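You operate a simulated robot arm through the tools that you are given. There is no shell and no other tool. Be economical: measure what you need, move in short steps, check, and stop when the job is done.

Carry out the task below with a simulated two-armed robot. There is one attempt and no reset: what you move stays moved.

## Task
Stand the lamp between vice and jig, hold it to switch it on, then glue the teal wheel's tyre.
Fine: glue all round; bottle back; shut the clamp on the tyre. Set down upright: white lamp, yellow glue bottle.

The check looks at the end state, three seconds after you hand in, the way a careful person would. Anything else that was tipped, shoved, dropped, spilled or broken makes it a failure.

## Robot
Two 7-joint arms with two-finger parallel grippers on one trunk, on a base that drives. Base frame: it is fixed to the floor where the robot stands at the start and does not move with it; the origin is under the middle of the robot, x ahead of it, y to its left, z up; the surface under the hand at the start is at about z = 90. Units: cm, degrees, N and s.
The left shoulder is at the start at [5, 16.8, 120.7], the right one opposite. With the tool pointing down near the work surface each hand reaches from about 20 to 66 cm from the robot's upright axis, wherever it stands, measured 20 degrees to its own side. Places, roughly: bench between the vice and the tyre jig [50, -20, 90]; black lamp switch [70, -20, 110]; jig clamp [60, 0, 100]. Payload 1.57 kg a hand.
Tool frame (each hand has its own): the origin (TCP) lies between the finger pads and is the grasp point; the fingertips stand 3 cm ahead of it; z points along the fingers, y is the line along which they close. Largest opening 8 cm; finger width 1.7, thickness 1.2; the body of the gripper, 4 by 8.2 cm, starts 8 cm behind the TCP.
Orientation is that of the tool frame in the base frame, as a unit quaternion [x, y, z, w]. With the fingers straight down and closing along the base's y, the tool's x points along the base's -x, its y along +y and its z along -z.

## Interface
- The arms move only by the tool arm_command. It takes "left_plan", "right_plan" or both (then of equal length, played together; a hand with none holds still); each is a list of rows, each a list of 3 entries, a list of its own where there are three numbers: the shift along the tool's x, y, z in cm, then the turn, a rotation vector about the tool's x, y, z in degrees, then the finger opening in cm, from 0 to 8. In form: [[[dx, dy, dz], [ax, ay, az], gripper], ...]. A call has 1 to 20 rows; each row shifts and turns the commanded pose from where the row before left it, along the tool's axes as they then stand. A row lasts 0.2 s, in which the tool goes at most 5 cm and 8.6 degrees; a call with a longer step from one row to the next is refused whole, and so is a gripper value outside its range. Where a pose cannot be reached the arm comes as near as it can. A force on the tool above 40 N (or 10 N above the force at the start of the call, whichever is more), or a blocked arm, ends the call early, and 0.2 s more pass. Each finger travels about 4.5 cm/s and halts on what it meets, pressing with about 20 N; the grip force reading is that of the motor and also rises with nothing between the fingers. The clock runs only during rows and for 0.2 s after the last one: add rows that do not move to give the fingers time. It gives the time, the measured TCP pose, the force on the tool (base axes), the opening and the grip force at its end, in the units of the frame above (readings bear some noise), with the torque about the TCP (base axes, N m) and any sound that the robot's microphone picked up.
- Cameras (640 x 400 px; columns grow to the right, rows downward): "scene" is now at [12.86, -0.4, 142.12]; the picture's right is [-0.03, -1.00, 0.00], its down [-0.56, 0.02, -0.83] and it looks along [0.83, -0.03, -0.56] (base axes); focal length 280 px, centre (320, 200). "left" rides on the left gripper at [7.2, 0.7, -12.2] in its tool frame; the picture's right is [-0.09, 1.00, 0.00], its down [-0.84, -0.08, -0.54] and it looks along [-0.54, -0.05, 0.84] (tool axes); focal length 238 px, centre (320, 200). "right" rides on the right gripper at [7.2, -0.7, -12.2] in its tool frame; the picture's right is [0.09, 1.00, 0.00], its down [-0.84, 0.08, -0.54] and it looks along [-0.54, 0.05, 0.84] (tool axes); focal length 238 px, centre (320, 200). There is no depth. A picture from a camera that has moved, and an enlarged one, comes with that camera's place and axes in the base frame and with its lens.
- snapshot(camera): a new picture of that camera. The clock stands still meanwhile.
- slide_trunk(by): slides the trunk up (or, below 0, down) by that many cm; the arms and the scene camera ride with it, the base frame stays. It gives what a move gives, with no picture.
- roll_base(legs): drives the robot by 1 to 6 legs, each [ahead, left, turn to the left] in cm, cm and degrees, along the robot's own axes; the way and the turn of a leg run together, so that a leg with both is an arc; at most 150 cm and 180 degrees a leg. The arms and the cameras ride along, it lands a little off, and it stops where it bumps. It gives what a move gives.
- head_to(pan, tilt): turns the head with the scene camera to pan (to the left, within 80 degrees either way) and tilt (down, from -29 to 69), counted from straight ahead of the robot. It gives what a move gives.
- zoom(camera, box): a new picture of the part [left, top, right, bottom] of that camera's present view, enlarged. The clock stands still meanwhile.
- sign_off(): hands the job in; it is judged then, once.

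Go step by step. Nothing tells you exact positions but the pictures and the camera data: compare them with the known pose of the tool, close in by small moves and look again before you grip or let go. The budget is 120 turns and 108 pictures, counting those below and the enlarged ones. Unless the task says otherwise, let go and move clear before handing in, and close with one line.

The tools are called after "Request:" as name(argument=value, ...) on one line, values as JSON. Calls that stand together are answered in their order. arm_command: Moves the arms, as the interface text tells. Its arguments: {"type":"object","properties":{"left_plan":{"type":"array","items":{"type":"array"}},"right_plan":{"type":"array","items":{"type":"array"}}},"required":[]} The other tools are called the same way: slide_trunk (by) slides the trunk up or down; roll_base (legs) drives the base; head_to (pan, tilt) turns the head that bears the scene camera; snapshot (camera) takes a picture; zoom (camera, box) takes an enlarged picture of a part of a camera's view; sign_off () hands the job in.

At the start:

```text
time: 0.0
left_tcp_pos: [33.25, 9.76, 127.61]
left_tool_rot: [-0.001, 1.0, -0.001, 0.0]
left_contact_force: [-0.3, 0.4, -0.2]
left_torque: [0.03, 0.0, 0.0]
left_opening: 8.03
left_grasp_force: 0.1
right_tcp_pos: [35.03, -21.49, 125.22]
right_tool_rot: [0.001, 1.0, 0.0, 0.001]
right_contact_force: [-0.8, -0.7, 0.3]
right_torque: [0.0, 0.0, 0.0]
right_opening: 8.0
right_grasp_force: 0.1
trunk travel left (down, up): [-37.5, 6.8]
robot x, y, heading: [-0.07, 0.4, 0.1]
head pan, tilt: [-1.9, 34.3]
```

scene: 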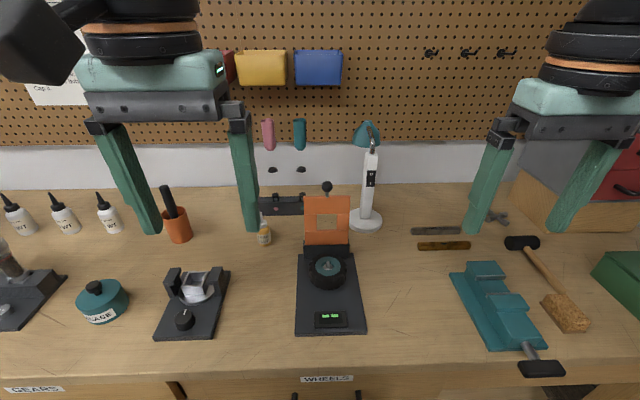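
right: 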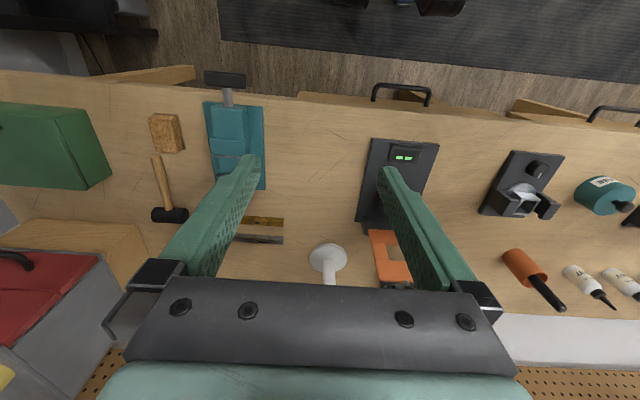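
left: 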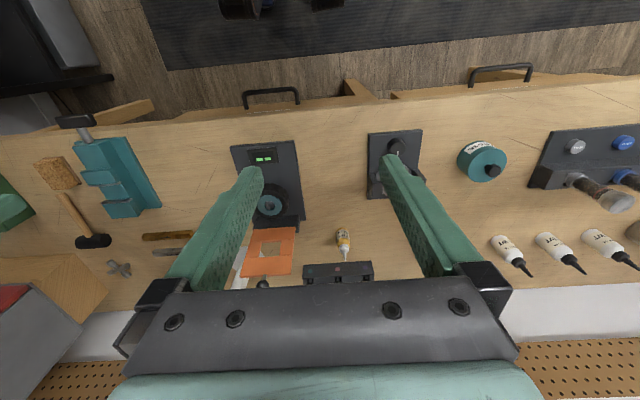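

I see the lamp behind the jig, the jig with the teal-hubbed wheel and an orange clamp, and a small glue bottle with yellow to the left of the jig. I'll enlarge these first.

Request:
zoom(camera="scene", box=[230, 110, 420, 230])

Request:
zoom(camera="scene", box=[240, 175, 400, 345])

Request:
zoom(camera="left", box=[200, 120, 400, 300])

```text
3.33 times, centred on (325, 170) of scene
camera zoom: at [12.86, -0.4, 142.12], right [-0.03, -1.0, 0.0], down [-0.56, 0.02, -0.83], along [0.83, -0.03, -0.56], focal length 932 px, centre (303, 300)
```

zoom: 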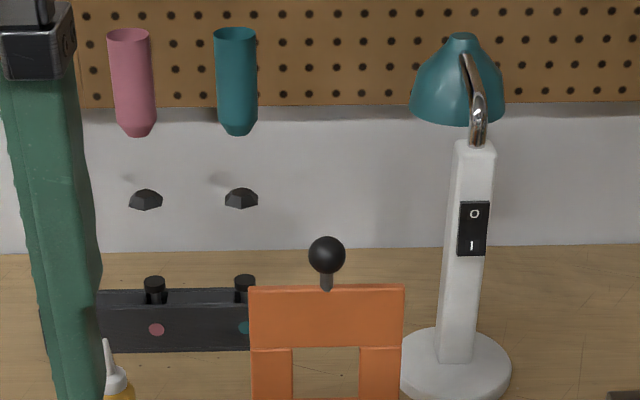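

```text
2.35 times, centred on (320, 260) of scene
camera zoom: at [12.86, -0.4, 142.12], right [-0.03, -1.0, 0.0], down [-0.56, 0.02, -0.83], along [0.83, -0.03, -0.56], focal length 658 px, centre (320, 59)
```

zoom: 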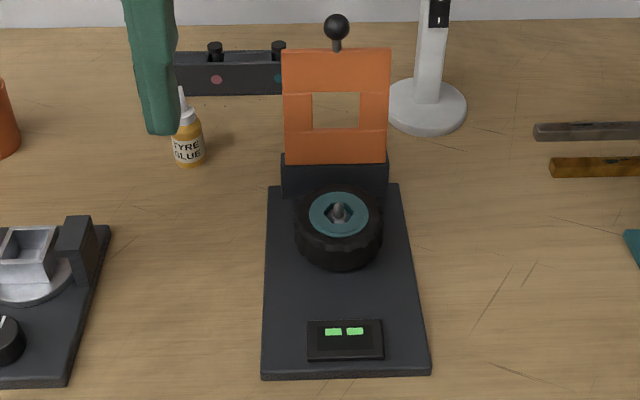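

```text
2.22 times, centred on (300, 210) of left
camera zoom: at [26.08, 10.51, 139.88], right [0.09, 1.0, 0.0], down [0.84, -0.08, 0.54], along [0.54, -0.05, -0.84], focal length 530 px, centre (364, 178)
```

zoom: 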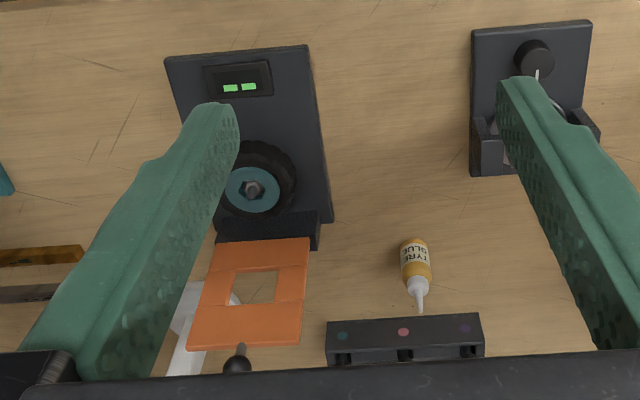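

The yellow bottle is labelled "TYRE GLUE". I'll look around for clearance in front of the bench before I move, and at the wall items too.

Request:
head_to(pan=0, tilt=69)

Request:
snapshot(camera="scene")

Request:
head_to(pan=-8, tilt=25)

Request:
snapshot(camera="scene")

```text
time: 1.0
left_tcp_pos: [33.32, 9.94, 127.63]
left_tool_rot: [-0.001, 1.0, -0.001, 0.001]
left_contact_force: [0.3, -1.2, 0.2]
left_torque: [-0.01, -0.03, 0.0]
left_opening: 7.99
left_grasp_force: 0.0
right_tcp_pos: [35.14, -21.54, 125.33]
right_tool_rot: [0.0, 1.0, 0.001, 0.0]
right_contact_force: [0.1, -0.5, 0.2]
right_torque: [0.01, -0.01, -0.03]
right_opening: 8.01
right_grasp_force: 0.1
trunk travel left (down, up): [-37.5, 6.8]
robot x, y, heading: [-0.17, 0.33, -0.0]
head pan, tilt: [0.0, 68.8]
```

```text
101 pictures are left
camera scene: at [9.61, -0.1, 137.64], right [0.0, -1.0, 0.0], down [-0.93, 0.0, -0.36], along [0.36, 0.0, -0.93], focal length 280 px, centre (320, 200)
```

scene: 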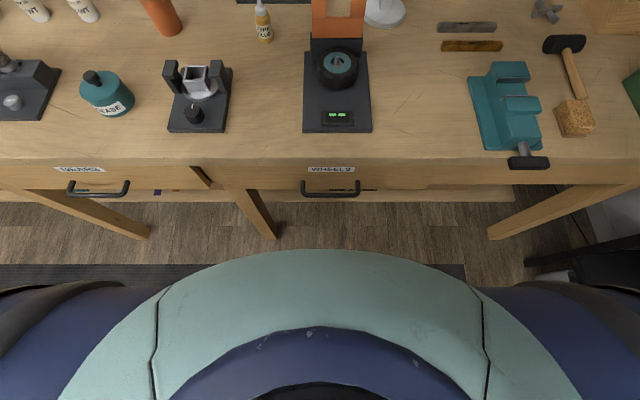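

```text
time: 2.1
left_tcp_pos: [33.4, 9.89, 127.5]
left_tool_rot: [-0.001, 1.0, 0.0, 0.0]
left_contact_force: [-0.5, -0.1, 0.4]
left_torque: [-0.02, 0.0, 0.0]
left_opening: 7.98
left_grasp_force: 0.0
right_tcp_pos: [35.0, -21.61, 125.24]
right_tool_rot: [0.001, 1.0, 0.0, 0.0]
right_contact_force: [0.5, 0.0, -0.5]
right_torque: [0.04, 0.0, -0.01]
right_opening: 7.98
right_grasp_force: 0.1
trunk travel left (down, up): [-37.5, 6.8]
robot x, y, heading: [-0.13, -0.25, 0.1]
head pan, tilt: [-8.0, 25.0]
```

```text
100 pictures are left
camera scene: at [13.15, -1.38, 143.58], right [-0.14, -0.99, 0.0], down [-0.42, 0.06, -0.91], along [0.9, -0.13, -0.42], focal length 280 px, centre (320, 200)
```

scene: 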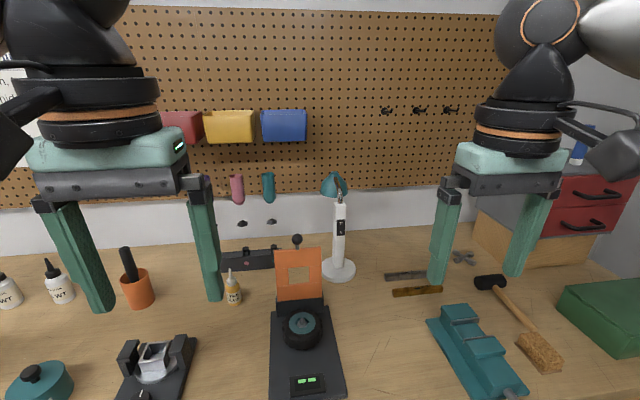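

The bench is open underneath and the torso front is at about x≈17–20, well short of the bench edge and drawer handles (x≈33). I'll drive 10 cm forward so the right hand can reach the lamp at about (77, -16).

Request:
roll_base(legs=[[10, 0, 0]])

Request:
head_to(pan=-8, tilt=38)

Request:
snapshot(camera="scene")

Request:
snapshot(camera="right")

Request:
snapshot(camera="left")

```text
time: 3.2
left_tcp_pos: [43.22, 9.84, 127.56]
left_tool_rot: [-0.002, 1.0, -0.001, -0.001]
left_contact_force: [-0.1, 0.5, 0.1]
left_torque: [-0.01, 0.02, 0.0]
left_opening: 8.01
left_grasp_force: 0.1
right_tcp_pos: [44.87, -21.59, 125.19]
right_tool_rot: [0.0, 1.0, 0.0, 0.0]
right_contact_force: [0.6, 0.1, 0.4]
right_torque: [0.05, 0.02, 0.01]
right_opening: 8.02
right_grasp_force: 0.2
trunk travel left (down, up): [-37.5, 6.8]
robot x, y, heading: [9.58, -0.01, 0.2]
head pan, tilt: [-8.0, 25.0]
```

```text
time: 4.0
left_tcp_pos: [43.19, 9.88, 127.59]
left_tool_rot: [0.0, 1.0, -0.001, -0.001]
left_contact_force: [-0.7, -0.5, -0.1]
left_torque: [-0.02, -0.02, 0.01]
left_opening: 8.03
left_grasp_force: 0.0
right_tcp_pos: [44.75, -21.43, 125.24]
right_tool_rot: [0.0, 1.0, 0.0, 0.001]
right_contact_force: [-0.1, 0.4, -0.5]
right_torque: [-0.01, -0.05, 0.0]
right_opening: 7.99
right_grasp_force: 0.1
trunk travel left (down, up): [-37.5, 6.8]
robot x, y, heading: [9.58, 0.13, 0.3]
head pan, tilt: [-8.0, 38.0]
```

```text
99 pictures are left
camera scene: at [22.34, -1.28, 141.56], right [-0.14, -0.99, 0.0], down [-0.61, 0.09, -0.79], along [0.78, -0.11, -0.62], focal length 280 px, centre (320, 200)
```

scene: 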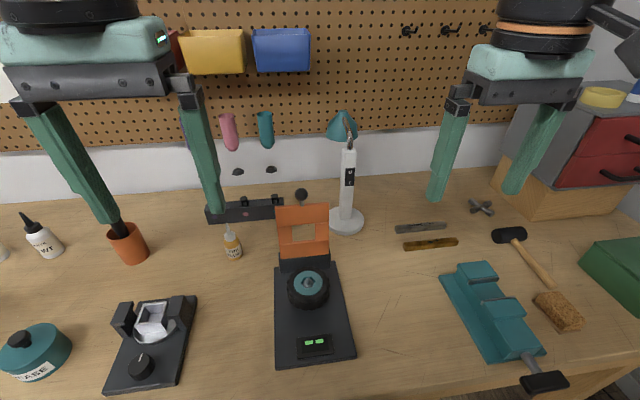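

```text
98 pictures are left
camera right: at [37.71, -22.09, 137.39], right [-0.09, 1.0, 0.0], down [0.84, 0.08, 0.54], along [0.54, 0.05, -0.84], focal length 238 px, centre (320, 200)
```

right: 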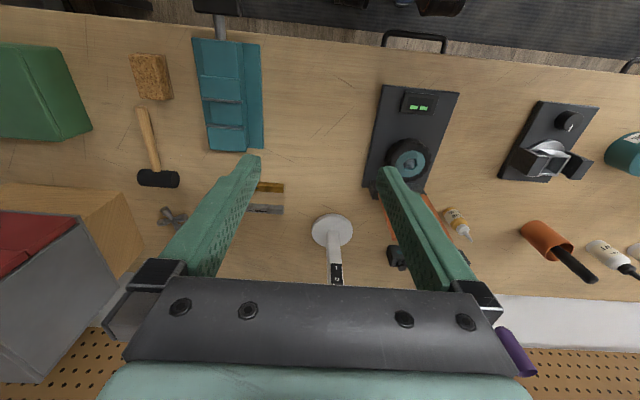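

```text
97 pictures are left
camera left: at [35.83, 10.55, 139.88], right [0.09, 1.0, 0.0], down [0.84, -0.08, 0.54], along [0.54, -0.05, -0.84], focal length 238 px, centre (320, 200)
```

left: 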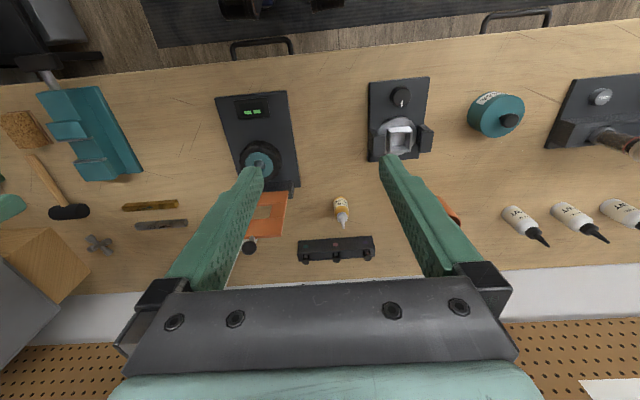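

The lamp stands at about (76, -15.5) with the switch facing me at z≈106. The wheel is at about (54.5, -3.7), and the jig edge and vice leave a gap centred on y≈-21. I'll bring the right hand forward and pitch it to 30° below horizontal.

Request:
arm_command(right_plan=[[[-4, 0, 0], [0, 0, 0], 7], [[-4, 0, 0], [0, 0, 0], 7], [[-4, 0, 0], [0, 0, 0], 7], [[0, 0, 0], [0, -7.5, 0], 6.5], [[0, 0, 0], [0, -7.5, 0], 6.5], [[0, 0, 0], [0, -7.5, 0], 6.5], [[0, 0, 0], [0, -7.5, 0], 6.5], [[0, 0, 0], [0, -7.5, 0], 6.5], [[0, 0, 0], [0, -7.5, 0], 6.5], [[0, 0, 0], [0, -7.5, 0], 6.5], [[0, 0, 0], [0, -7.5, 0], 6.5], [[0, 0, 0], [0, 0, 0], 6.5]])

Request:
snapshot(camera="right")

Request:
snapshot(camera="scene")

```text
time: 6.6
left_tcp_pos: [43.18, 9.88, 127.71]
left_tool_rot: [-0.001, 1.0, -0.001, 0.0]
left_contact_force: [0.5, 0.0, 0.3]
left_torque: [0.0, 0.01, -0.03]
left_opening: 8.01
left_grasp_force: 0.1
right_tcp_pos: [56.91, -21.44, 125.3]
right_tool_rot: [0.0, 0.866, 0.001, 0.5]
right_contact_force: [0.6, -0.4, -0.3]
right_torque: [0.0, -0.01, -0.01]
right_opening: 6.51
right_grasp_force: 0.1
trunk travel left (down, up): [-37.5, 6.8]
robot x, y, heading: [9.95, 0.15, -0.1]
head pan, tilt: [-8.0, 38.0]
```

```text
96 pictures are left
camera right: at [42.75, -22.1, 125.07], right [-0.05, 1.0, -0.08], down [-0.05, 0.08, 1.0], along [1.0, 0.05, 0.05], focal length 238 px, centre (320, 200)
```

right: 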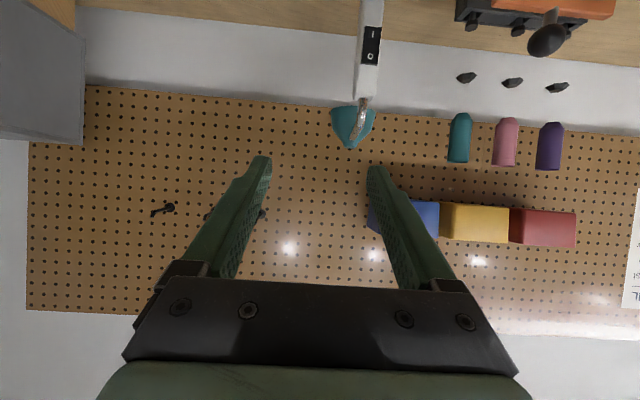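

```text
95 pictures are left
camera scene: at [22.35, -1.28, 141.55], right [-0.14, -0.99, 0.0], down [-0.61, 0.09, -0.79], along [0.78, -0.11, -0.62], focal length 280 px, centre (320, 200)
```

scene: 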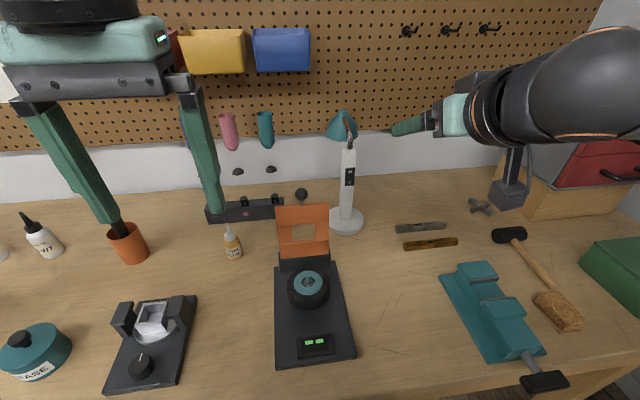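

The right hand is pitched as planned, and this view puts the stem at y≈-15.5. I'll move to a spot in front of the lamp stem, low.

Request:
arm_command(right_plan=[[[3.17, 0.98, 2.62], [0, 0, 0], 6.5], [[3.17, 0.98, 2.62], [0, 0, 0], 6.5], [[3.17, 0.98, 2.62], [0, 0, 0], 6.5], [[3.17, 0.98, 2.62], [0, 0, 0], 6.5], [[3.17, 0.98, 2.62], [0, 0, 0], 6.5], [[3.17, 0.98, 2.62], [0, 0, 0], 6.5], [[0, 0, 0], [0, 0, 0], 6.5]])

Request:
snapshot(camera="right")

Request:
snapshot(camera="scene")

```text
time: 8.2
left_tcp_pos: [43.15, 9.93, 127.73]
left_tool_rot: [0.0, 1.0, -0.002, 0.0]
left_contact_force: [0.5, 0.0, -0.5]
left_torque: [0.03, -0.02, -0.01]
left_opening: 7.99
left_grasp_force: 0.1
right_tcp_pos: [60.98, -16.19, 101.24]
right_tool_rot: [0.0, 0.866, 0.001, 0.5]
right_contact_force: [0.5, -0.5, 0.3]
right_torque: [-0.01, -0.01, -0.02]
right_opening: 6.49
right_grasp_force: 0.1
right hand out of reach, approached as far as the arm can: row 6
trunk travel left (down, up): [-37.5, 6.8]
robot x, y, heading: [10.0, 0.18, 0.0]
head pan, tilt: [-8.0, 38.0]
```

```text
94 pictures are left
camera right: at [46.97, -16.78, 101.0], right [-0.05, 1.0, -0.08], down [-0.05, 0.07, 1.0], along [1.0, 0.05, 0.05], focal length 238 px, centre (320, 200)
```

right: 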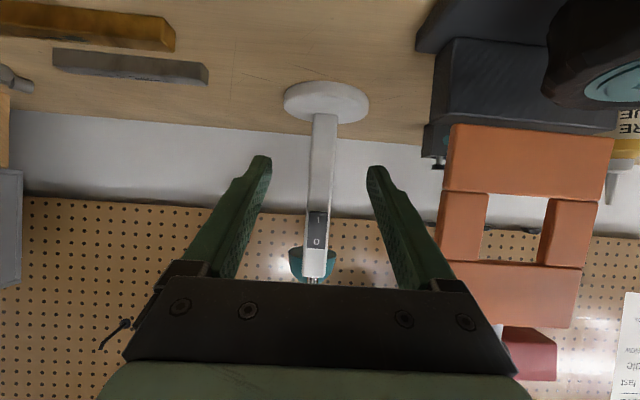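

```text
93 pictures are left
camera scene: at [22.33, -1.27, 141.55], right [-0.14, -0.99, 0.0], down [-0.61, 0.09, -0.79], along [0.78, -0.11, -0.62], focal length 280 px, centre (320, 200)
```

scene: 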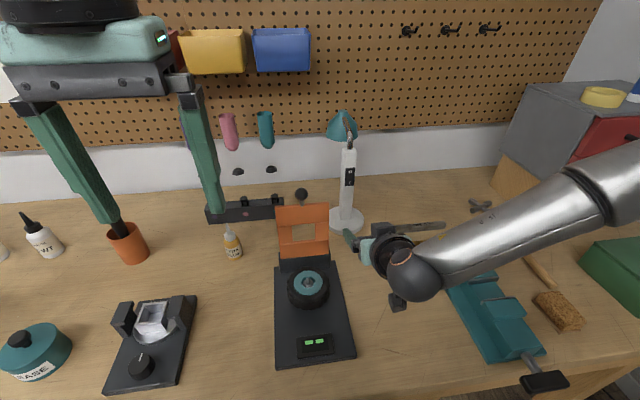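

The stem lines up at y≈-15.6 and I'm 0.6 cm to its right, within the opening. I'll go forward in small steps, checking reach.

Request:
arm_command(right_plan=[[[-1.2, 0.2, 3.5], [0, 0, 0], 6.5], [[-1.2, 0.2, 3.5], [0, 0, 0], 6.5], [[0, 0, 0], [0, 0, 0], 6.5]])

Request:
snapshot(camera="right")

```text
time: 9.0
left_tcp_pos: [43.09, 9.84, 127.64]
left_tool_rot: [-0.002, 1.0, -0.001, 0.0]
left_contact_force: [-0.3, -0.8, 0.0]
left_torque: [0.01, 0.01, -0.04]
left_opening: 8.0
left_grasp_force: 0.2
right_tcp_pos: [67.41, -17.84, 101.77]
right_tool_rot: [0.0, 0.866, 0.001, 0.499]
right_contact_force: [-0.7, -0.5, 0.0]
right_torque: [-0.05, 0.0, 0.0]
right_opening: 6.48
right_grasp_force: 0.1
right hand out of reach, approached as far as the arm can: row 1, 2
trunk travel left (down, up): [-37.5, 6.8]
robot x, y, heading: [9.66, -0.23, 0.2]
head pan, tilt: [-8.0, 38.0]
```

```text
92 pictures are left
camera right: at [53.31, -18.53, 101.62], right [-0.05, 1.0, -0.08], down [-0.05, 0.08, 1.0], along [1.0, 0.05, 0.05], focal length 238 px, centre (320, 200)
```

right: 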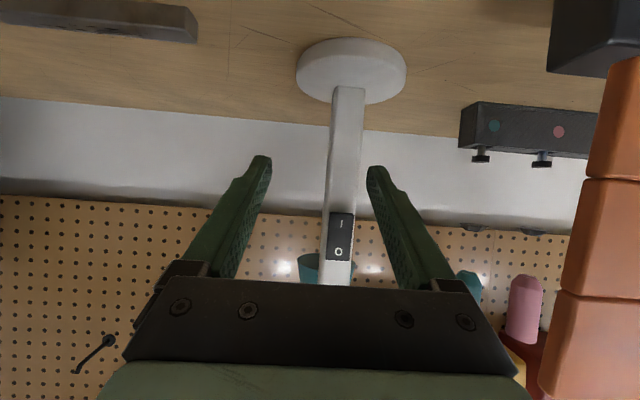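

The arm hits a wrist limit here and drifts right, so this base spot is too close. I'll lift the hand clear, then back the base off and shift it left so the arm is more extended.

Request:
arm_command(right_plan=[[[-2.6, 0, -3], [0, 0, 0], 6.5], [[-2.6, 0, -3], [0, 0, 0], 6.5], [[-2.6, 0, -3], [0, 0, 0], 6.5], [[-2.6, 0, -3], [0, 0, 0], 6.5], [[0, 0, 0], [0, 0, 0], 6.5]])

Request:
roll_base(legs=[[-8, 0, 0], [0, 8, 0]])

Request:
snapshot(camera="scene")

```text
time: 10.2
left_tcp_pos: [43.21, 9.83, 127.64]
left_tool_rot: [-0.001, 1.0, -0.001, 0.001]
left_contact_force: [-0.2, 0.6, 0.0]
left_torque: [0.0, 0.01, -0.04]
left_opening: 8.0
left_grasp_force: 0.0
right_tcp_pos: [61.85, -17.86, 116.78]
right_tool_rot: [0.0, 0.866, 0.0, 0.5]
right_contact_force: [0.1, 0.5, -0.2]
right_torque: [-0.03, -0.01, -0.02]
right_opening: 6.49
right_grasp_force: 0.1
trunk travel left (down, up): [-37.5, 6.8]
robot x, y, heading: [10.03, 0.58, 0.0]
head pan, tilt: [-8.0, 38.0]
```

```text
time: 12.2
left_tcp_pos: [35.3, 17.66, 127.64]
left_tool_rot: [-0.001, 1.0, -0.001, -0.001]
left_contact_force: [-0.4, 0.5, -0.3]
left_torque: [0.0, 0.02, 0.02]
left_opening: 7.99
left_grasp_force: 0.1
right_tcp_pos: [53.98, -10.03, 116.84]
right_tool_rot: [-0.001, 0.866, 0.001, 0.5]
right_contact_force: [0.0, -0.5, 0.0]
right_torque: [-0.03, 0.01, -0.02]
right_opening: 6.49
right_grasp_force: 0.1
trunk travel left (down, up): [-37.5, 6.8]
robot x, y, heading: [2.03, 7.32, 0.2]
head pan, tilt: [-8.0, 38.0]
```

```text
91 pictures are left
camera scene: at [14.47, 6.48, 141.55], right [-0.14, -0.99, 0.0], down [-0.61, 0.08, -0.79], along [0.78, -0.11, -0.62], focal length 280 px, centre (320, 200)
```

scene: 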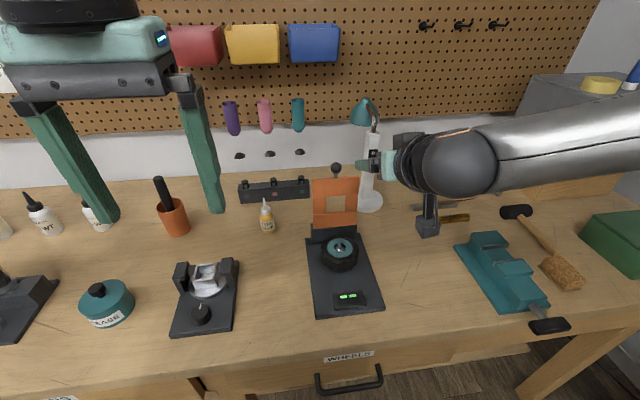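

Now I'll move right to y=-15.6, then down in front of the lamp.

Request:
arm_command(right_plan=[[[-1.67, -1.87, 2.89], [0, 0, 0], 6.5], [[-1.67, -1.87, 2.89], [0, 0, 0], 6.5], [[-1.67, -1.87, 2.89], [0, 0, 0], 6.5], [[3.06, 0, 2.22], [0, 0, 0], 6.5], [[3.06, 0, 2.22], [0, 0, 0], 6.5], [[3.06, 0, 2.22], [0, 0, 0], 6.5], [[3.06, 0, 2.22], [0, 0, 0], 6.5], [[3.06, 0, 2.22], [0, 0, 0], 6.5], [[0, 0, 0], [0, 0, 0], 6.5]])

Request:
snapshot(camera="right")

Request:
snapshot(camera="scene")

```text
time: 14.2
left_tcp_pos: [35.31, 17.64, 127.63]
left_tool_rot: [0.0, 1.0, -0.001, 0.0]
left_contact_force: [0.3, 0.2, -0.1]
left_torque: [-0.02, 0.0, 0.0]
left_opening: 7.97
left_grasp_force: 0.1
right_tcp_pos: [64.98, -16.76, 99.48]
right_tool_rot: [0.0, 0.866, 0.0, 0.5]
right_contact_force: [0.3, -0.3, -0.2]
right_torque: [0.02, 0.03, -0.01]
right_opening: 6.47
right_grasp_force: 0.0
right hand out of reach, approached as far as the arm can: row 8
trunk travel left (down, up): [-37.5, 6.8]
robot x, y, heading: [2.0, 7.64, -0.0]
head pan, tilt: [-8.0, 38.0]
```

```text
90 pictures are left
camera right: at [50.92, -17.44, 99.37], right [-0.05, 1.0, -0.08], down [-0.05, 0.08, 1.0], along [1.0, 0.05, 0.05], focal length 238 px, centre (320, 200)
```

right: 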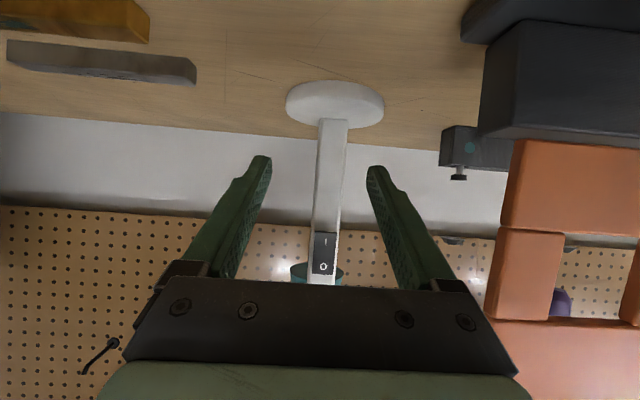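

```text
89 pictures are left
camera scene: at [14.49, 6.47, 141.55], right [-0.14, -0.99, 0.0], down [-0.61, 0.09, -0.79], along [0.78, -0.11, -0.62], focal length 280 px, centre (320, 200)
```

scene: 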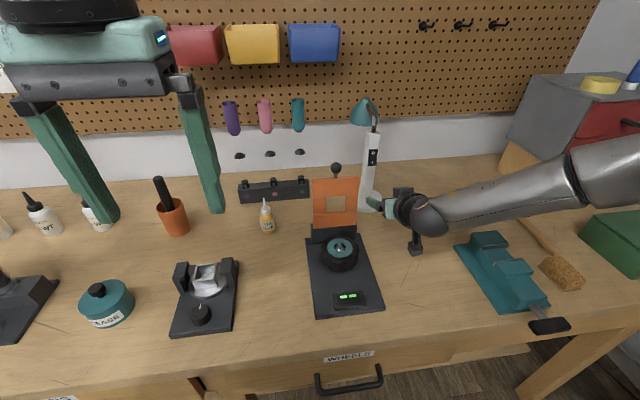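

The limit appears when the hand goes low relative to the shoulder. I'll lift the hand 15 cm and lower the trunk by the same amount.

Request:
arm_command(right_plan=[[[-3.25, 0.25, -1.88], [0, 0, 0], 6.5], [[-3.25, 0.25, -1.88], [0, 0, 0], 6.5], [[-3.25, 0.25, -1.88], [0, 0, 0], 6.5], [[-3.25, 0.25, -1.88], [0, 0, 0], 6.5], [[0, 0, 0], [0, 0, 0], 6.5]])

Request:
slide_trunk(by=-15)

Request:
snapshot(camera="right")

```text
time: 15.4
left_tcp_pos: [35.18, 17.56, 127.56]
left_tool_rot: [0.0, 1.0, -0.002, 0.0]
left_contact_force: [-0.1, -0.1, -0.8]
left_torque: [-0.01, 0.02, -0.02]
left_opening: 7.98
left_grasp_force: 0.1
right_tcp_pos: [65.06, -15.83, 114.84]
right_tool_rot: [0.0, 0.866, 0.0, 0.5]
right_contact_force: [-0.1, 0.0, 0.5]
right_torque: [0.03, -0.05, 0.01]
right_opening: 6.51
right_grasp_force: 0.1
trunk travel left (down, up): [-37.5, 6.8]
robot x, y, heading: [2.06, 7.6, -0.1]
head pan, tilt: [-8.0, 38.0]
```

```text
time: 17.1
left_tcp_pos: [35.29, 17.61, 112.74]
left_tool_rot: [-0.001, 1.0, -0.001, 0.0]
left_contact_force: [-0.3, -0.3, 0.3]
left_torque: [-0.03, 0.02, 0.01]
left_opening: 7.98
left_grasp_force: 0.0
right_tcp_pos: [65.09, -15.85, 99.92]
right_tool_rot: [0.001, 0.866, -0.001, 0.5]
right_contact_force: [-0.3, 0.0, 0.5]
right_torque: [0.0, 0.02, -0.01]
right_opening: 6.52
right_grasp_force: 0.1
trunk travel left (down, up): [-22.5, 21.8]
robot x, y, heading: [1.65, 7.58, -0.0]
head pan, tilt: [-8.0, 38.0]
```

```text
88 pictures are left
camera right: at [50.93, -16.42, 99.69], right [-0.05, 1.0, -0.08], down [-0.05, 0.08, 1.0], along [1.0, 0.05, 0.05], focal length 238 px, centre (320, 200)
```

right: 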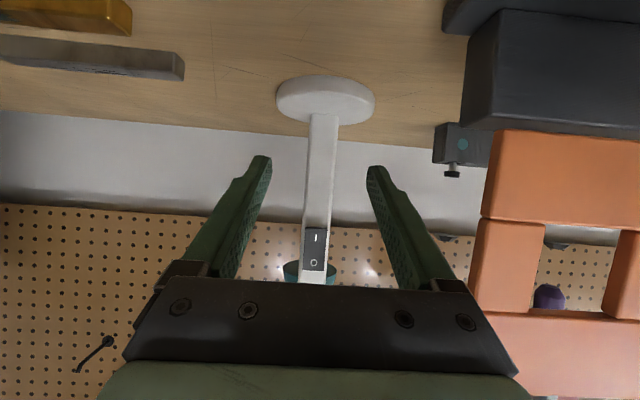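

Reachable now, and the stem is centred. I'll advance to straddle the stem below the switch.

Request:
arm_command(right_plan=[[[-0.98, 0.06, 2.44], [0, 0, 0], 6.5], [[-0.98, 0.06, 2.44], [0, 0, 0], 6.5], [[-0.98, 0.06, 2.44], [0, 0, 0], 6.5], [[-0.98, 0.06, 2.44], [0, 0, 0], 6.5], [[0, 0, 0], [0, 0, 0], 6.5]])

Request:
snapshot(camera="right")

Request:
zoom(camera="scene", box=[300, 80, 460, 220])

```text
time: 18.4
left_tcp_pos: [35.14, 17.59, 112.6]
left_tool_rot: [-0.001, 1.0, -0.001, 0.0]
left_contact_force: [0.4, 0.1, -0.6]
left_torque: [0.01, 0.01, -0.03]
left_opening: 7.98
left_grasp_force: 0.0
right_tcp_pos: [73.54, -16.67, 98.98]
right_tool_rot: [0.0, 0.866, 0.0, 0.501]
right_contact_force: [-0.7, 0.0, -0.1]
right_torque: [-0.01, -0.03, -0.01]
right_opening: 6.49
right_grasp_force: 0.0
right hand out of reach, approached as far as the arm can: row 4
trunk travel left (down, up): [-22.5, 21.8]
robot x, y, heading: [1.97, 7.98, 0.2]
head pan, tilt: [-8.0, 38.0]
```

```text
87 pictures are left
camera right: at [59.47, -17.28, 98.77], right [-0.05, 1.0, -0.08], down [-0.05, 0.08, 1.0], along [1.0, 0.05, 0.05], focal length 238 px, centre (320, 200)
```

right: 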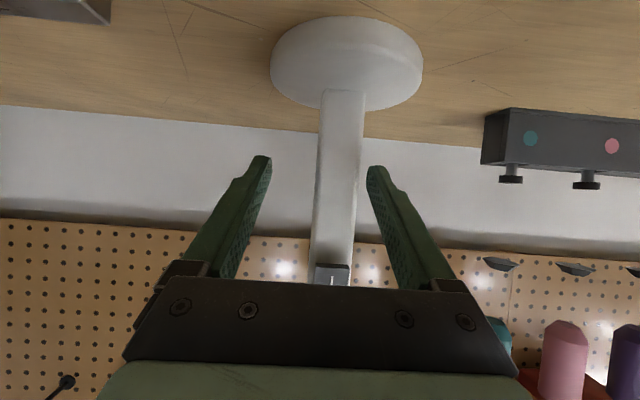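

```text
2.86 times, centred on (380, 150) of scene
camera zoom: at [14.47, 6.43, 126.55], right [-0.14, -0.99, 0.0], down [-0.61, 0.09, -0.79], along [0.78, -0.11, -0.62], focal length 799 px, centre (149, 343)
```

zoom: 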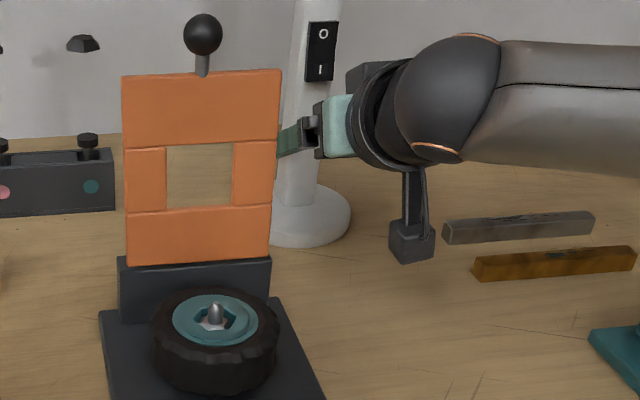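

The arm is at a limit just short, while the stem sits between the fingers about 1 cm off-centre. I'll nudge the base to close the remaining 2 cm.

Request:
roll_base(legs=[[0, 1.1, 0], [2.2, 0, 0]])

Request:
snapshot(camera="right")

```text
time: 19.5
left_tcp_pos: [37.57, 18.62, 112.64]
left_tool_rot: [-0.001, 1.0, -0.001, 0.0]
left_contact_force: [0.2, 0.6, -0.1]
left_torque: [0.01, 0.0, -0.03]
left_opening: 8.02
left_grasp_force: 0.0
right_tcp_pos: [75.7, -15.54, 98.91]
right_tool_rot: [0.0, 0.866, 0.001, 0.5]
right_contact_force: [-0.1, -0.9, 0.2]
right_torque: [0.0, -0.04, 0.02]
right_opening: 6.49
right_grasp_force: 0.1
trunk travel left (down, up): [-22.5, 21.8]
robot x, y, heading: [3.59, 8.59, 0.2]
head pan, tilt: [-8.0, 38.0]
```

```text
85 pictures are left
camera right: at [61.71, -16.16, 98.74], right [-0.05, 1.0, -0.08], down [-0.05, 0.08, 1.0], along [1.0, 0.05, 0.05], focal length 238 px, centre (320, 200)
```

right: 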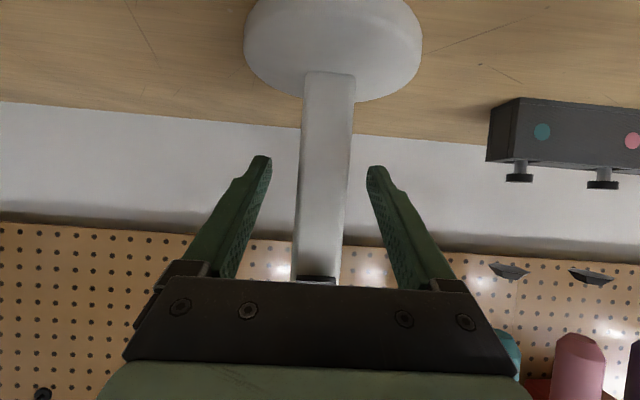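

The stem is now centred between the fingers. I'll close.

Request:
arm_command(right_plan=[[[0, 0, 0], [0, 0, 0], 4.5], [[0, 0, 0], [0, 0, 0], 3], [[0, 0, 0], [0, 0, 0], 1.5], [[0, 0, 0], [0, 0, 0], 1.5], [[0, 0, 0], [0, 0, 0], 1.5]])

Request:
snapshot(camera="right")

```text
time: 20.7
left_tcp_pos: [37.38, 18.83, 112.69]
left_tool_rot: [0.0, 1.0, -0.001, 0.0]
left_contact_force: [0.0, 0.8, -0.1]
left_torque: [-0.01, 0.01, 0.01]
left_opening: 7.97
left_grasp_force: 0.1
right_tcp_pos: [75.74, -15.61, 98.99]
right_tool_rot: [-0.001, 0.866, 0.001, 0.501]
right_contact_force: [-0.2, 1.8, -0.6]
right_torque: [0.07, -0.09, 0.06]
right_opening: 2.99
right_grasp_force: 20.1
trunk travel left (down, up): [-22.5, 21.8]
robot x, y, heading: [4.17, 8.83, -0.0]
head pan, tilt: [-8.0, 38.0]
```

```text
84 pictures are left
camera right: at [61.67, -16.12, 98.8], right [-0.05, 1.0, -0.08], down [-0.05, 0.08, 1.0], along [1.0, 0.05, 0.05], focal length 238 px, centre (320, 200)
```

right: 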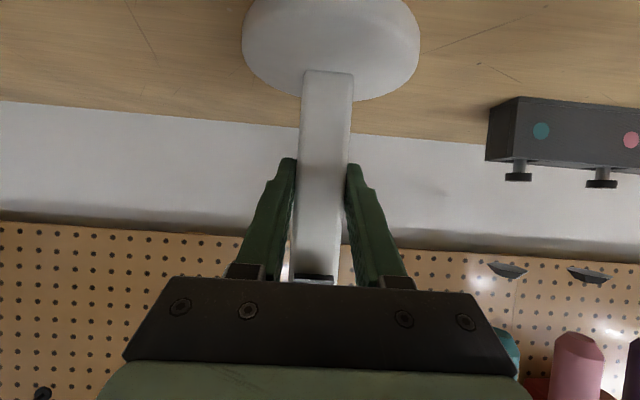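

The stem is gripped at 3 cm width. I'll lift 5 cm with the trunk and check.

Request:
slide_trunk(by=5)

Request:
snapshot(camera="scene")

Request:
snapshot(camera="right")

```text
time: 21.7
left_tcp_pos: [37.47, 18.68, 117.57]
left_tool_rot: [-0.001, 1.0, 0.0, 0.0]
left_contact_force: [0.2, -0.2, 0.0]
left_torque: [0.0, 0.01, 0.03]
left_opening: 8.0
left_grasp_force: 0.0
right_tcp_pos: [75.79, -15.58, 103.95]
right_tool_rot: [0.001, 0.866, 0.0, 0.5]
right_contact_force: [-0.4, -0.6, -4.6]
right_torque: [-0.02, 0.09, 0.01]
right_opening: 3.0
right_grasp_force: 19.9
trunk travel left (down, up): [-27.5, 16.8]
robot x, y, heading: [3.89, 8.88, 0.1]
head pan, tilt: [-8.0, 38.0]
```

```text
83 pictures are left
camera scene: at [16.74, 7.49, 131.54], right [-0.14, -0.99, 0.0], down [-0.61, 0.09, -0.79], along [0.78, -0.11, -0.62], focal length 280 px, centre (320, 200)
```

scene: 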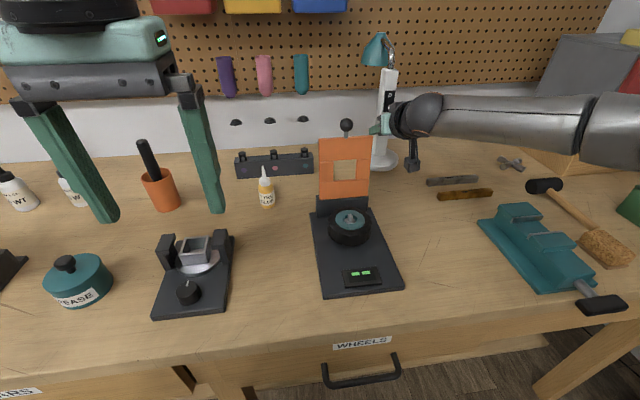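

```text
82 pictures are left
camera right: at [61.71, -16.18, 103.71], right [-0.05, 1.0, -0.08], down [-0.05, 0.08, 1.0], along [1.0, 0.05, 0.05], focal length 238 px, centre (320, 200)
```

right: 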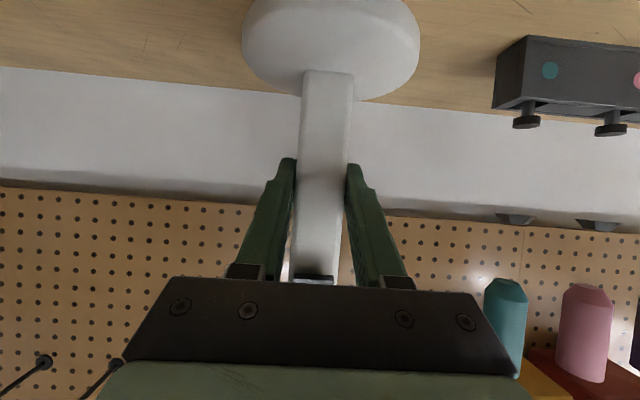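

The lamp is lifted cleanly (~0.47 kg). I'll move it right and nearer, then back the base so the lamp stands over (50, -21).

Request:
arm_command(right_plan=[[[0, -2.5, 0], [0, 0, 0], 1.5], [[0, -2.5, 0], [0, 0, 0], 1.5], [[1, 0, -1.73], [0, 0, 0], 1.5], [[1, 0, -1.73], [0, 0, 0], 1.5], [[1, 0, -1.73], [0, 0, 0], 1.5], [[1, 0, -1.73], [0, 0, 0], 1.5], [[0, 0, 0], [0, 0, 0], 1.5]])

Request:
roll_base(legs=[[-17.8, -0.4, 0]])

Request:
snapshot(camera="scene")

Request:
snapshot(camera="right")

```text
time: 23.3
left_tcp_pos: [37.49, 18.57, 117.64]
left_tool_rot: [-0.001, 1.0, -0.001, 0.0]
left_contact_force: [0.6, 0.4, 0.5]
left_torque: [-0.01, 0.04, -0.01]
left_opening: 8.0
left_grasp_force: 0.1
right_tcp_pos: [67.85, -20.81, 103.98]
right_tool_rot: [0.001, 0.866, 0.0, 0.5]
right_contact_force: [0.5, -0.4, -3.9]
right_torque: [0.01, 0.05, -0.02]
right_opening: 2.99
right_grasp_force: 20.1
trunk travel left (down, up): [-27.5, 16.8]
robot x, y, heading: [3.77, 8.76, 0.2]
head pan, tilt: [-8.0, 38.0]
```

```text
time: 24.8
left_tcp_pos: [19.87, 18.45, 117.54]
left_tool_rot: [-0.004, 1.0, -0.002, 0.001]
left_contact_force: [-0.1, -1.0, 0.0]
left_torque: [0.01, -0.02, 0.01]
left_opening: 8.0
left_grasp_force: 0.0
right_tcp_pos: [50.36, -20.92, 104.1]
right_tool_rot: [-0.002, 0.866, 0.002, 0.501]
right_contact_force: [-0.5, 1.5, -3.6]
right_torque: [0.02, 0.09, -0.02]
right_opening: 2.98
right_grasp_force: 20.5
trunk travel left (down, up): [-27.5, 16.8]
robot x, y, heading: [-13.24, 8.15, 0.2]
head pan, tilt: [-8.0, 38.0]
```

```text
81 pictures are left
camera scene: at [-0.82, 7.09, 131.56], right [-0.13, -0.99, 0.0], down [-0.61, 0.08, -0.79], along [0.78, -0.11, -0.62], focal length 280 px, centre (320, 200)
```

scene: 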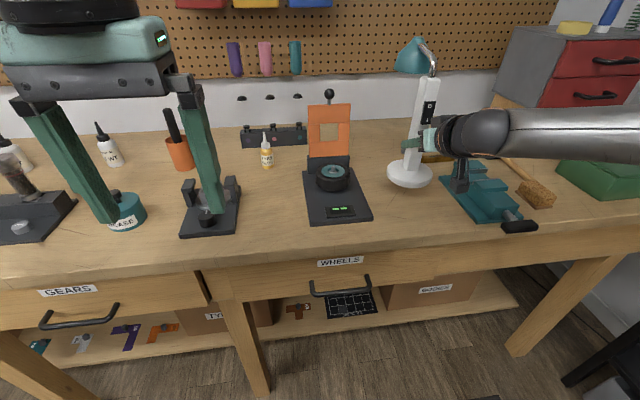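

```text
80 pictures are left
camera right: at [36.37, -21.62, 103.91], right [-0.05, 1.0, -0.08], down [-0.05, 0.08, 1.0], along [1.0, 0.05, 0.05], focal length 238 px, centre (320, 200)
```

right: 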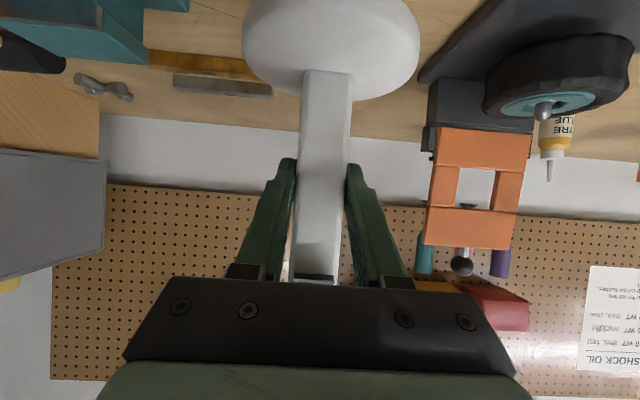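

The lamp hangs between jig and vice with clear margins. I'll lower the trunk back by the lift height.

Request:
slide_trunk(by=-5)

Request:
snapshot(camera="scene")

```text
time: 25.7
left_tcp_pos: [19.95, 18.38, 112.59]
left_tool_rot: [-0.004, 1.0, -0.001, 0.0]
left_contact_force: [0.5, 0.1, -0.1]
left_torque: [-0.01, 0.0, 0.04]
left_opening: 8.04
left_grasp_force: 0.0
right_tcp_pos: [50.46, -20.97, 98.96]
right_tool_rot: [-0.001, 0.866, 0.001, 0.5]
right_contact_force: [-0.2, 0.0, -3.4]
right_torque: [-0.01, 0.11, 0.02]
right_opening: 2.99
right_grasp_force: 19.7
trunk travel left (down, up): [-22.5, 21.8]
robot x, y, heading: [-13.03, 8.3, 0.7]
head pan, tilt: [-8.0, 38.0]
```

```text
79 pictures are left
camera scene: at [-0.75, 7.09, 126.54], right [-0.13, -0.99, 0.0], down [-0.61, 0.08, -0.79], along [0.78, -0.11, -0.62], focal length 280 px, centre (320, 200)
```

scene: 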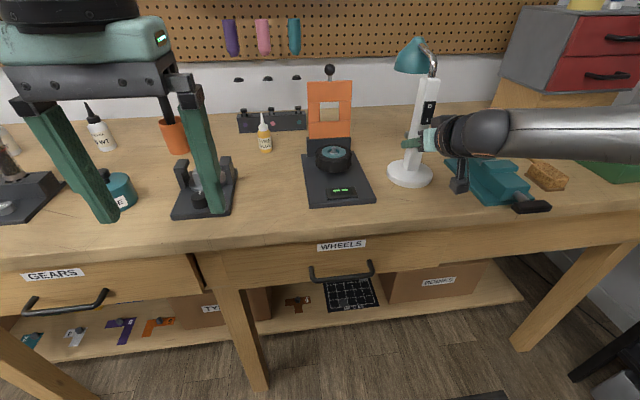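

The lamp stands on the bench between jig and vice, still held by the right hand. Next the left hand comes over with its fingers closed, to a pose pointing forward-right and down for pressing the lower half ("I") of the switch.

Request:
arm_command(left_plan=[[[-2.25, -3.05, -0.92], [0, 0, 0], 6], [[-2.25, -3.05, -0.92], [0, 0, 0], 4], [[-2.25, -3.05, -0.92], [0, 0, 0], 2], [[-2.25, -3.05, -0.92], [0, 0, 0], 0], [[-2.25, -3.05, -0.92], [0, 0, 0], 0], [[-2.25, -3.05, -0.92], [0, 0, 0], 0], [[-2.25, -3.05, -0.92], [0, 0, 0], 0], [[-2.25, -3.05, -0.92], [0, 0, 0], 0], [[0, 0, 0], [0, 0, 0], 0]])

Request:
arm_command(left_plan=[[[0, 0, 0], [0, 0, 8.333], 0], [[0, 0, 0], [0, 0, 8.333], 0], [[0, 0, 0], [0, 0, 8.333], 0], [[0, 0, 0], [0, 0, 8.333], 0], [[0, 0, 0], [0, 0, 8.333], 0], [[0, 0, 0], [0, 0, 8.333], 0], [[0, 0, 0], [0, -7.857, 0], 0], [[0, 0, 0], [0, -7.857, 0], 0], [[0, 0, 0], [0, -7.857, 0], 0], [[0, 0, 0], [0, -7.857, 0], 0], [[0, 0, 0], [0, -7.857, 0], 0], [[0, 0, 0], [0, -7.857, 0], 0], [[0, 0, 0], [0, -7.857, 0], 0], [[0, 0, 0], [0, 0, 0], 0]])

Request:
snapshot(camera="left")

Request:
snapshot(camera="scene")

```text
time: 27.7
left_tcp_pos: [29.57, 1.65, 116.12]
left_tool_rot: [-0.003, 1.0, -0.001, 0.0]
left_contact_force: [0.4, -0.3, -0.1]
left_torque: [0.01, 0.0, -0.01]
left_opening: 0.02
left_grasp_force: 19.7
left hand out of reach, approached as far as the arm can: row 5, 6, 7, 8
right_tcp_pos: [50.44, -20.81, 99.03]
right_tool_rot: [-0.002, 0.866, 0.001, 0.499]
right_contact_force: [0.1, 0.7, -3.3]
right_torque: [0.0, 0.1, 0.02]
right_opening: 2.97
right_grasp_force: 19.8
trunk travel left (down, up): [-22.5, 21.8]
robot x, y, heading: [-13.31, 8.67, 0.3]
head pan, tilt: [-8.0, 38.0]
```

```text
time: 30.7
left_tcp_pos: [29.48, 1.74, 115.98]
left_tool_rot: [0.371, 0.805, -0.195, 0.42]
left_contact_force: [0.2, 0.3, -0.2]
left_torque: [0.01, -0.02, 0.05]
left_opening: 0.0
left_grasp_force: 19.7
right_tcp_pos: [50.53, -20.9, 99.05]
right_tool_rot: [-0.002, 0.866, 0.002, 0.5]
right_contact_force: [0.8, -0.4, -3.1]
right_torque: [-0.03, 0.06, 0.02]
right_opening: 3.01
right_grasp_force: 20.3
trunk travel left (down, up): [-22.5, 21.8]
robot x, y, heading: [-13.28, 8.54, 0.2]
head pan, tilt: [-8.0, 38.0]
```

```text
78 pictures are left
camera left: at [20.77, 13.01, 117.24], right [0.79, 0.61, 0.07], down [-0.04, -0.07, 1.0], along [0.61, -0.79, -0.04], focal length 238 px, centre (320, 200)
```

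left: 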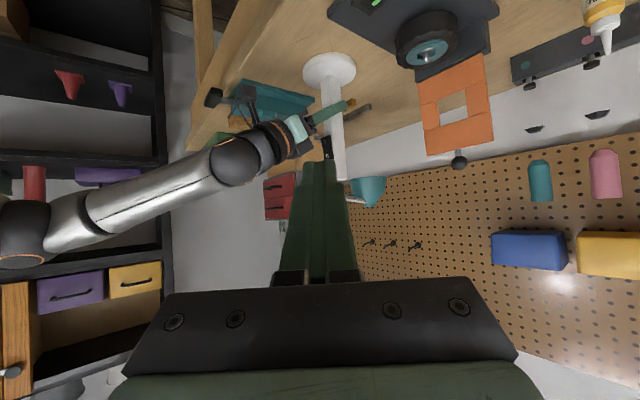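

```text
77 pictures are left
camera scene: at [-0.75, 7.09, 126.55], right [-0.13, -0.99, 0.0], down [-0.61, 0.08, -0.79], along [0.78, -0.11, -0.62], focal length 280 px, centre (320, 200)
```

scene: 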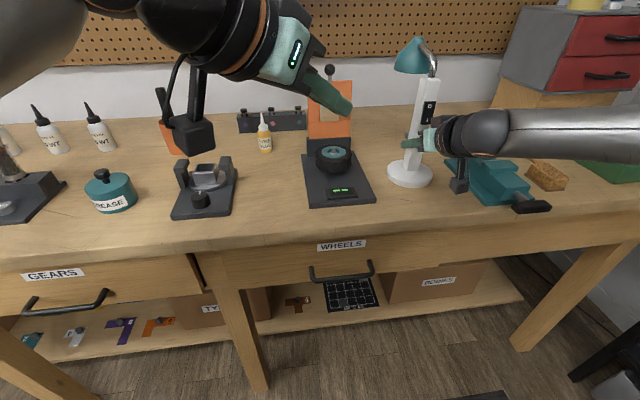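

The press pose is reached and the lamp switch lies ahead-right. I'll approach to about 6 cm before the switch, then look.

Request:
arm_command(left_plan=[[[-1.157, 0.04, 3.4], [0, 0, 0], 0], [[-1.157, 0.04, 3.4], [0, 0, 0], 0], [[-1.157, 0.04, 3.4], [0, 0, 0], 0], [[-1.157, 0.04, 3.4], [0, 0, 0], 0], [[-1.157, 0.04, 3.4], [0, 0, 0], 0], [[-1.157, 0.04, 3.4], [0, 0, 0], 0], [[0, 0, 0], [0, 0, 0], 0]])

Request:
snapshot(camera="left")

Request:
zoom(camera="scene", box=[320, 60, 480, 200])

```text
time: 32.3
left_tcp_pos: [43.42, -13.96, 109.75]
left_tool_rot: [0.372, 0.805, -0.194, 0.419]
left_contact_force: [0.4, -0.6, -0.4]
left_torque: [0.02, 0.01, 0.0]
left_opening: 0.01
left_grasp_force: 19.7
right_tcp_pos: [50.44, -20.92, 99.15]
right_tool_rot: [-0.002, 0.866, 0.002, 0.5]
right_contact_force: [-0.4, 0.5, -3.3]
right_torque: [-0.01, 0.08, -0.04]
right_opening: 3.01
right_grasp_force: 20.0
trunk travel left (down, up): [-22.5, 21.8]
robot x, y, heading: [-13.19, 8.28, 0.4]
head pan, tilt: [-8.0, 38.0]
```

```text
76 pictures are left
camera left: at [34.69, -2.74, 110.92], right [0.79, 0.6, 0.08], down [-0.04, -0.08, 1.0], along [0.61, -0.79, -0.04], focal length 238 px, centre (320, 200)
```

left: 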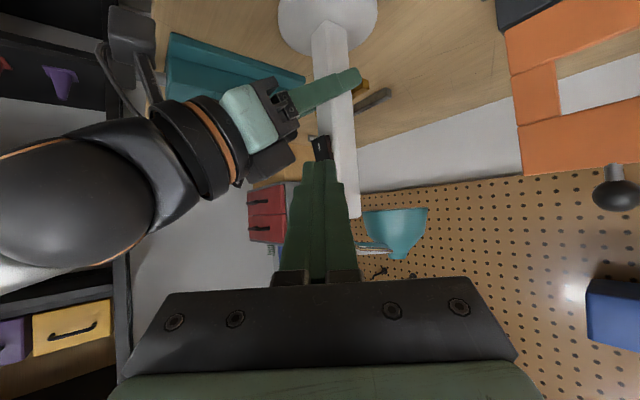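

```text
2.86 times, centred on (400, 130) of scene
camera zoom: at [-0.75, 7.1, 126.54], right [-0.13, -0.99, 0.0], down [-0.61, 0.08, -0.79], along [0.78, -0.11, -0.62], focal length 799 px, centre (91, 400)
```

zoom: 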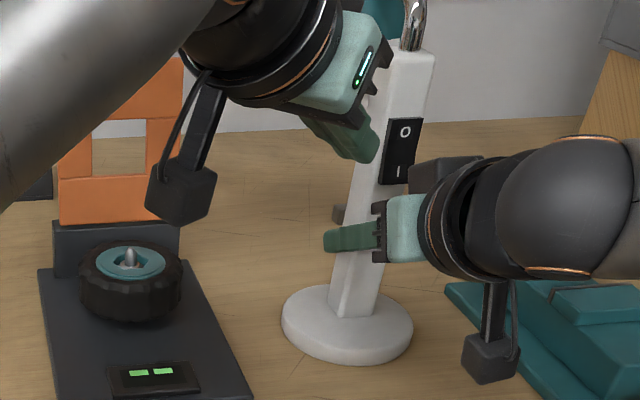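

The "I" half is at about (48.9, -21, 104.8). I'll close in to ~2 cm before contact and look again.

Request:
arm_command(left_plan=[[[-0.1, -0.75, 1.6], [0, 0, 0], 0], [[-0.1, -0.75, 1.6], [0, 0, 0], 0], [[0, 0, 1.6], [0, 0, 0], 0], [[0, 0, 0], [0, 0, 0], 0]])

Request:
zoom(camera="left", box=[230, 80, 430, 240])

Request:
zoom(camera="scene", box=[370, 60, 480, 160])

```text
time: 33.3
left_tcp_pos: [44.41, -17.27, 108.33]
left_tool_rot: [0.37, 0.804, -0.194, 0.423]
left_contact_force: [-12.2, 18.2, 22.8]
left_torque: [-0.3, -0.01, -0.16]
left_opening: 0.02
left_grasp_force: 20.1
left hand out of reach, approached as far as the arm can: row 3
right_tcp_pos: [50.33, -21.39, 98.94]
right_tool_rot: [0.003, 0.866, -0.002, 0.499]
right_contact_force: [13.6, -23.7, -12.2]
right_torque: [1.08, -0.73, 0.53]
right_opening: 2.99
right_grasp_force: 20.0
trunk travel left (down, up): [-22.5, 21.8]
robot x, y, heading: [-13.14, 8.62, 0.2]
head pan, tilt: [-8.0, 38.0]
```

```text
2.50 times, centred on (330, 160) of left
camera zoom: at [35.58, -6.06, 109.32], right [0.79, 0.61, 0.08], down [-0.04, -0.07, 1.0], along [0.61, -0.79, -0.03], focal length 596 px, centre (295, 300)
```

zoom: 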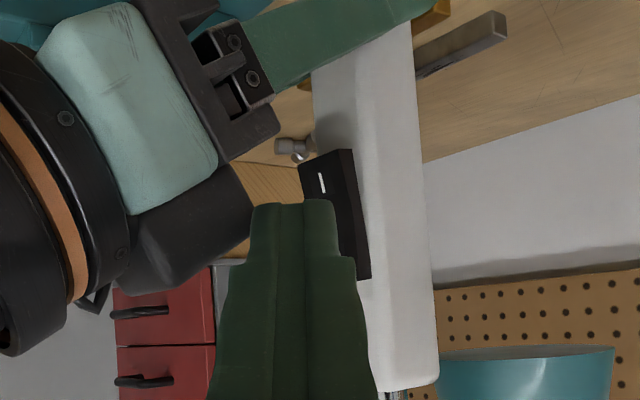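

```text
4.00 times, centred on (425, 110) of scene
camera zoom: at [-0.87, 7.09, 126.58], right [-0.13, -0.99, 0.0], down [-0.61, 0.08, -0.79], along [0.78, -0.11, -0.61], focal length 1119 px, centre (-100, 560)
```

zoom: 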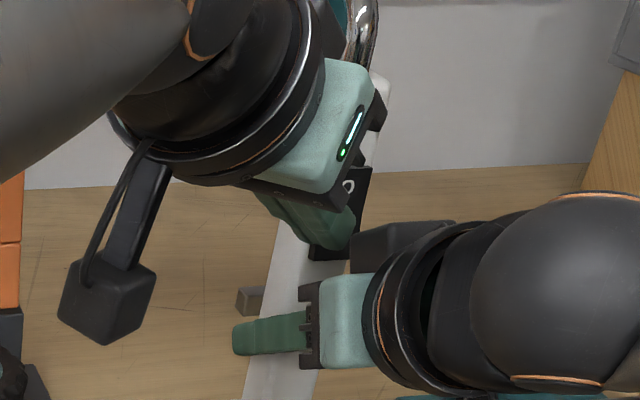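

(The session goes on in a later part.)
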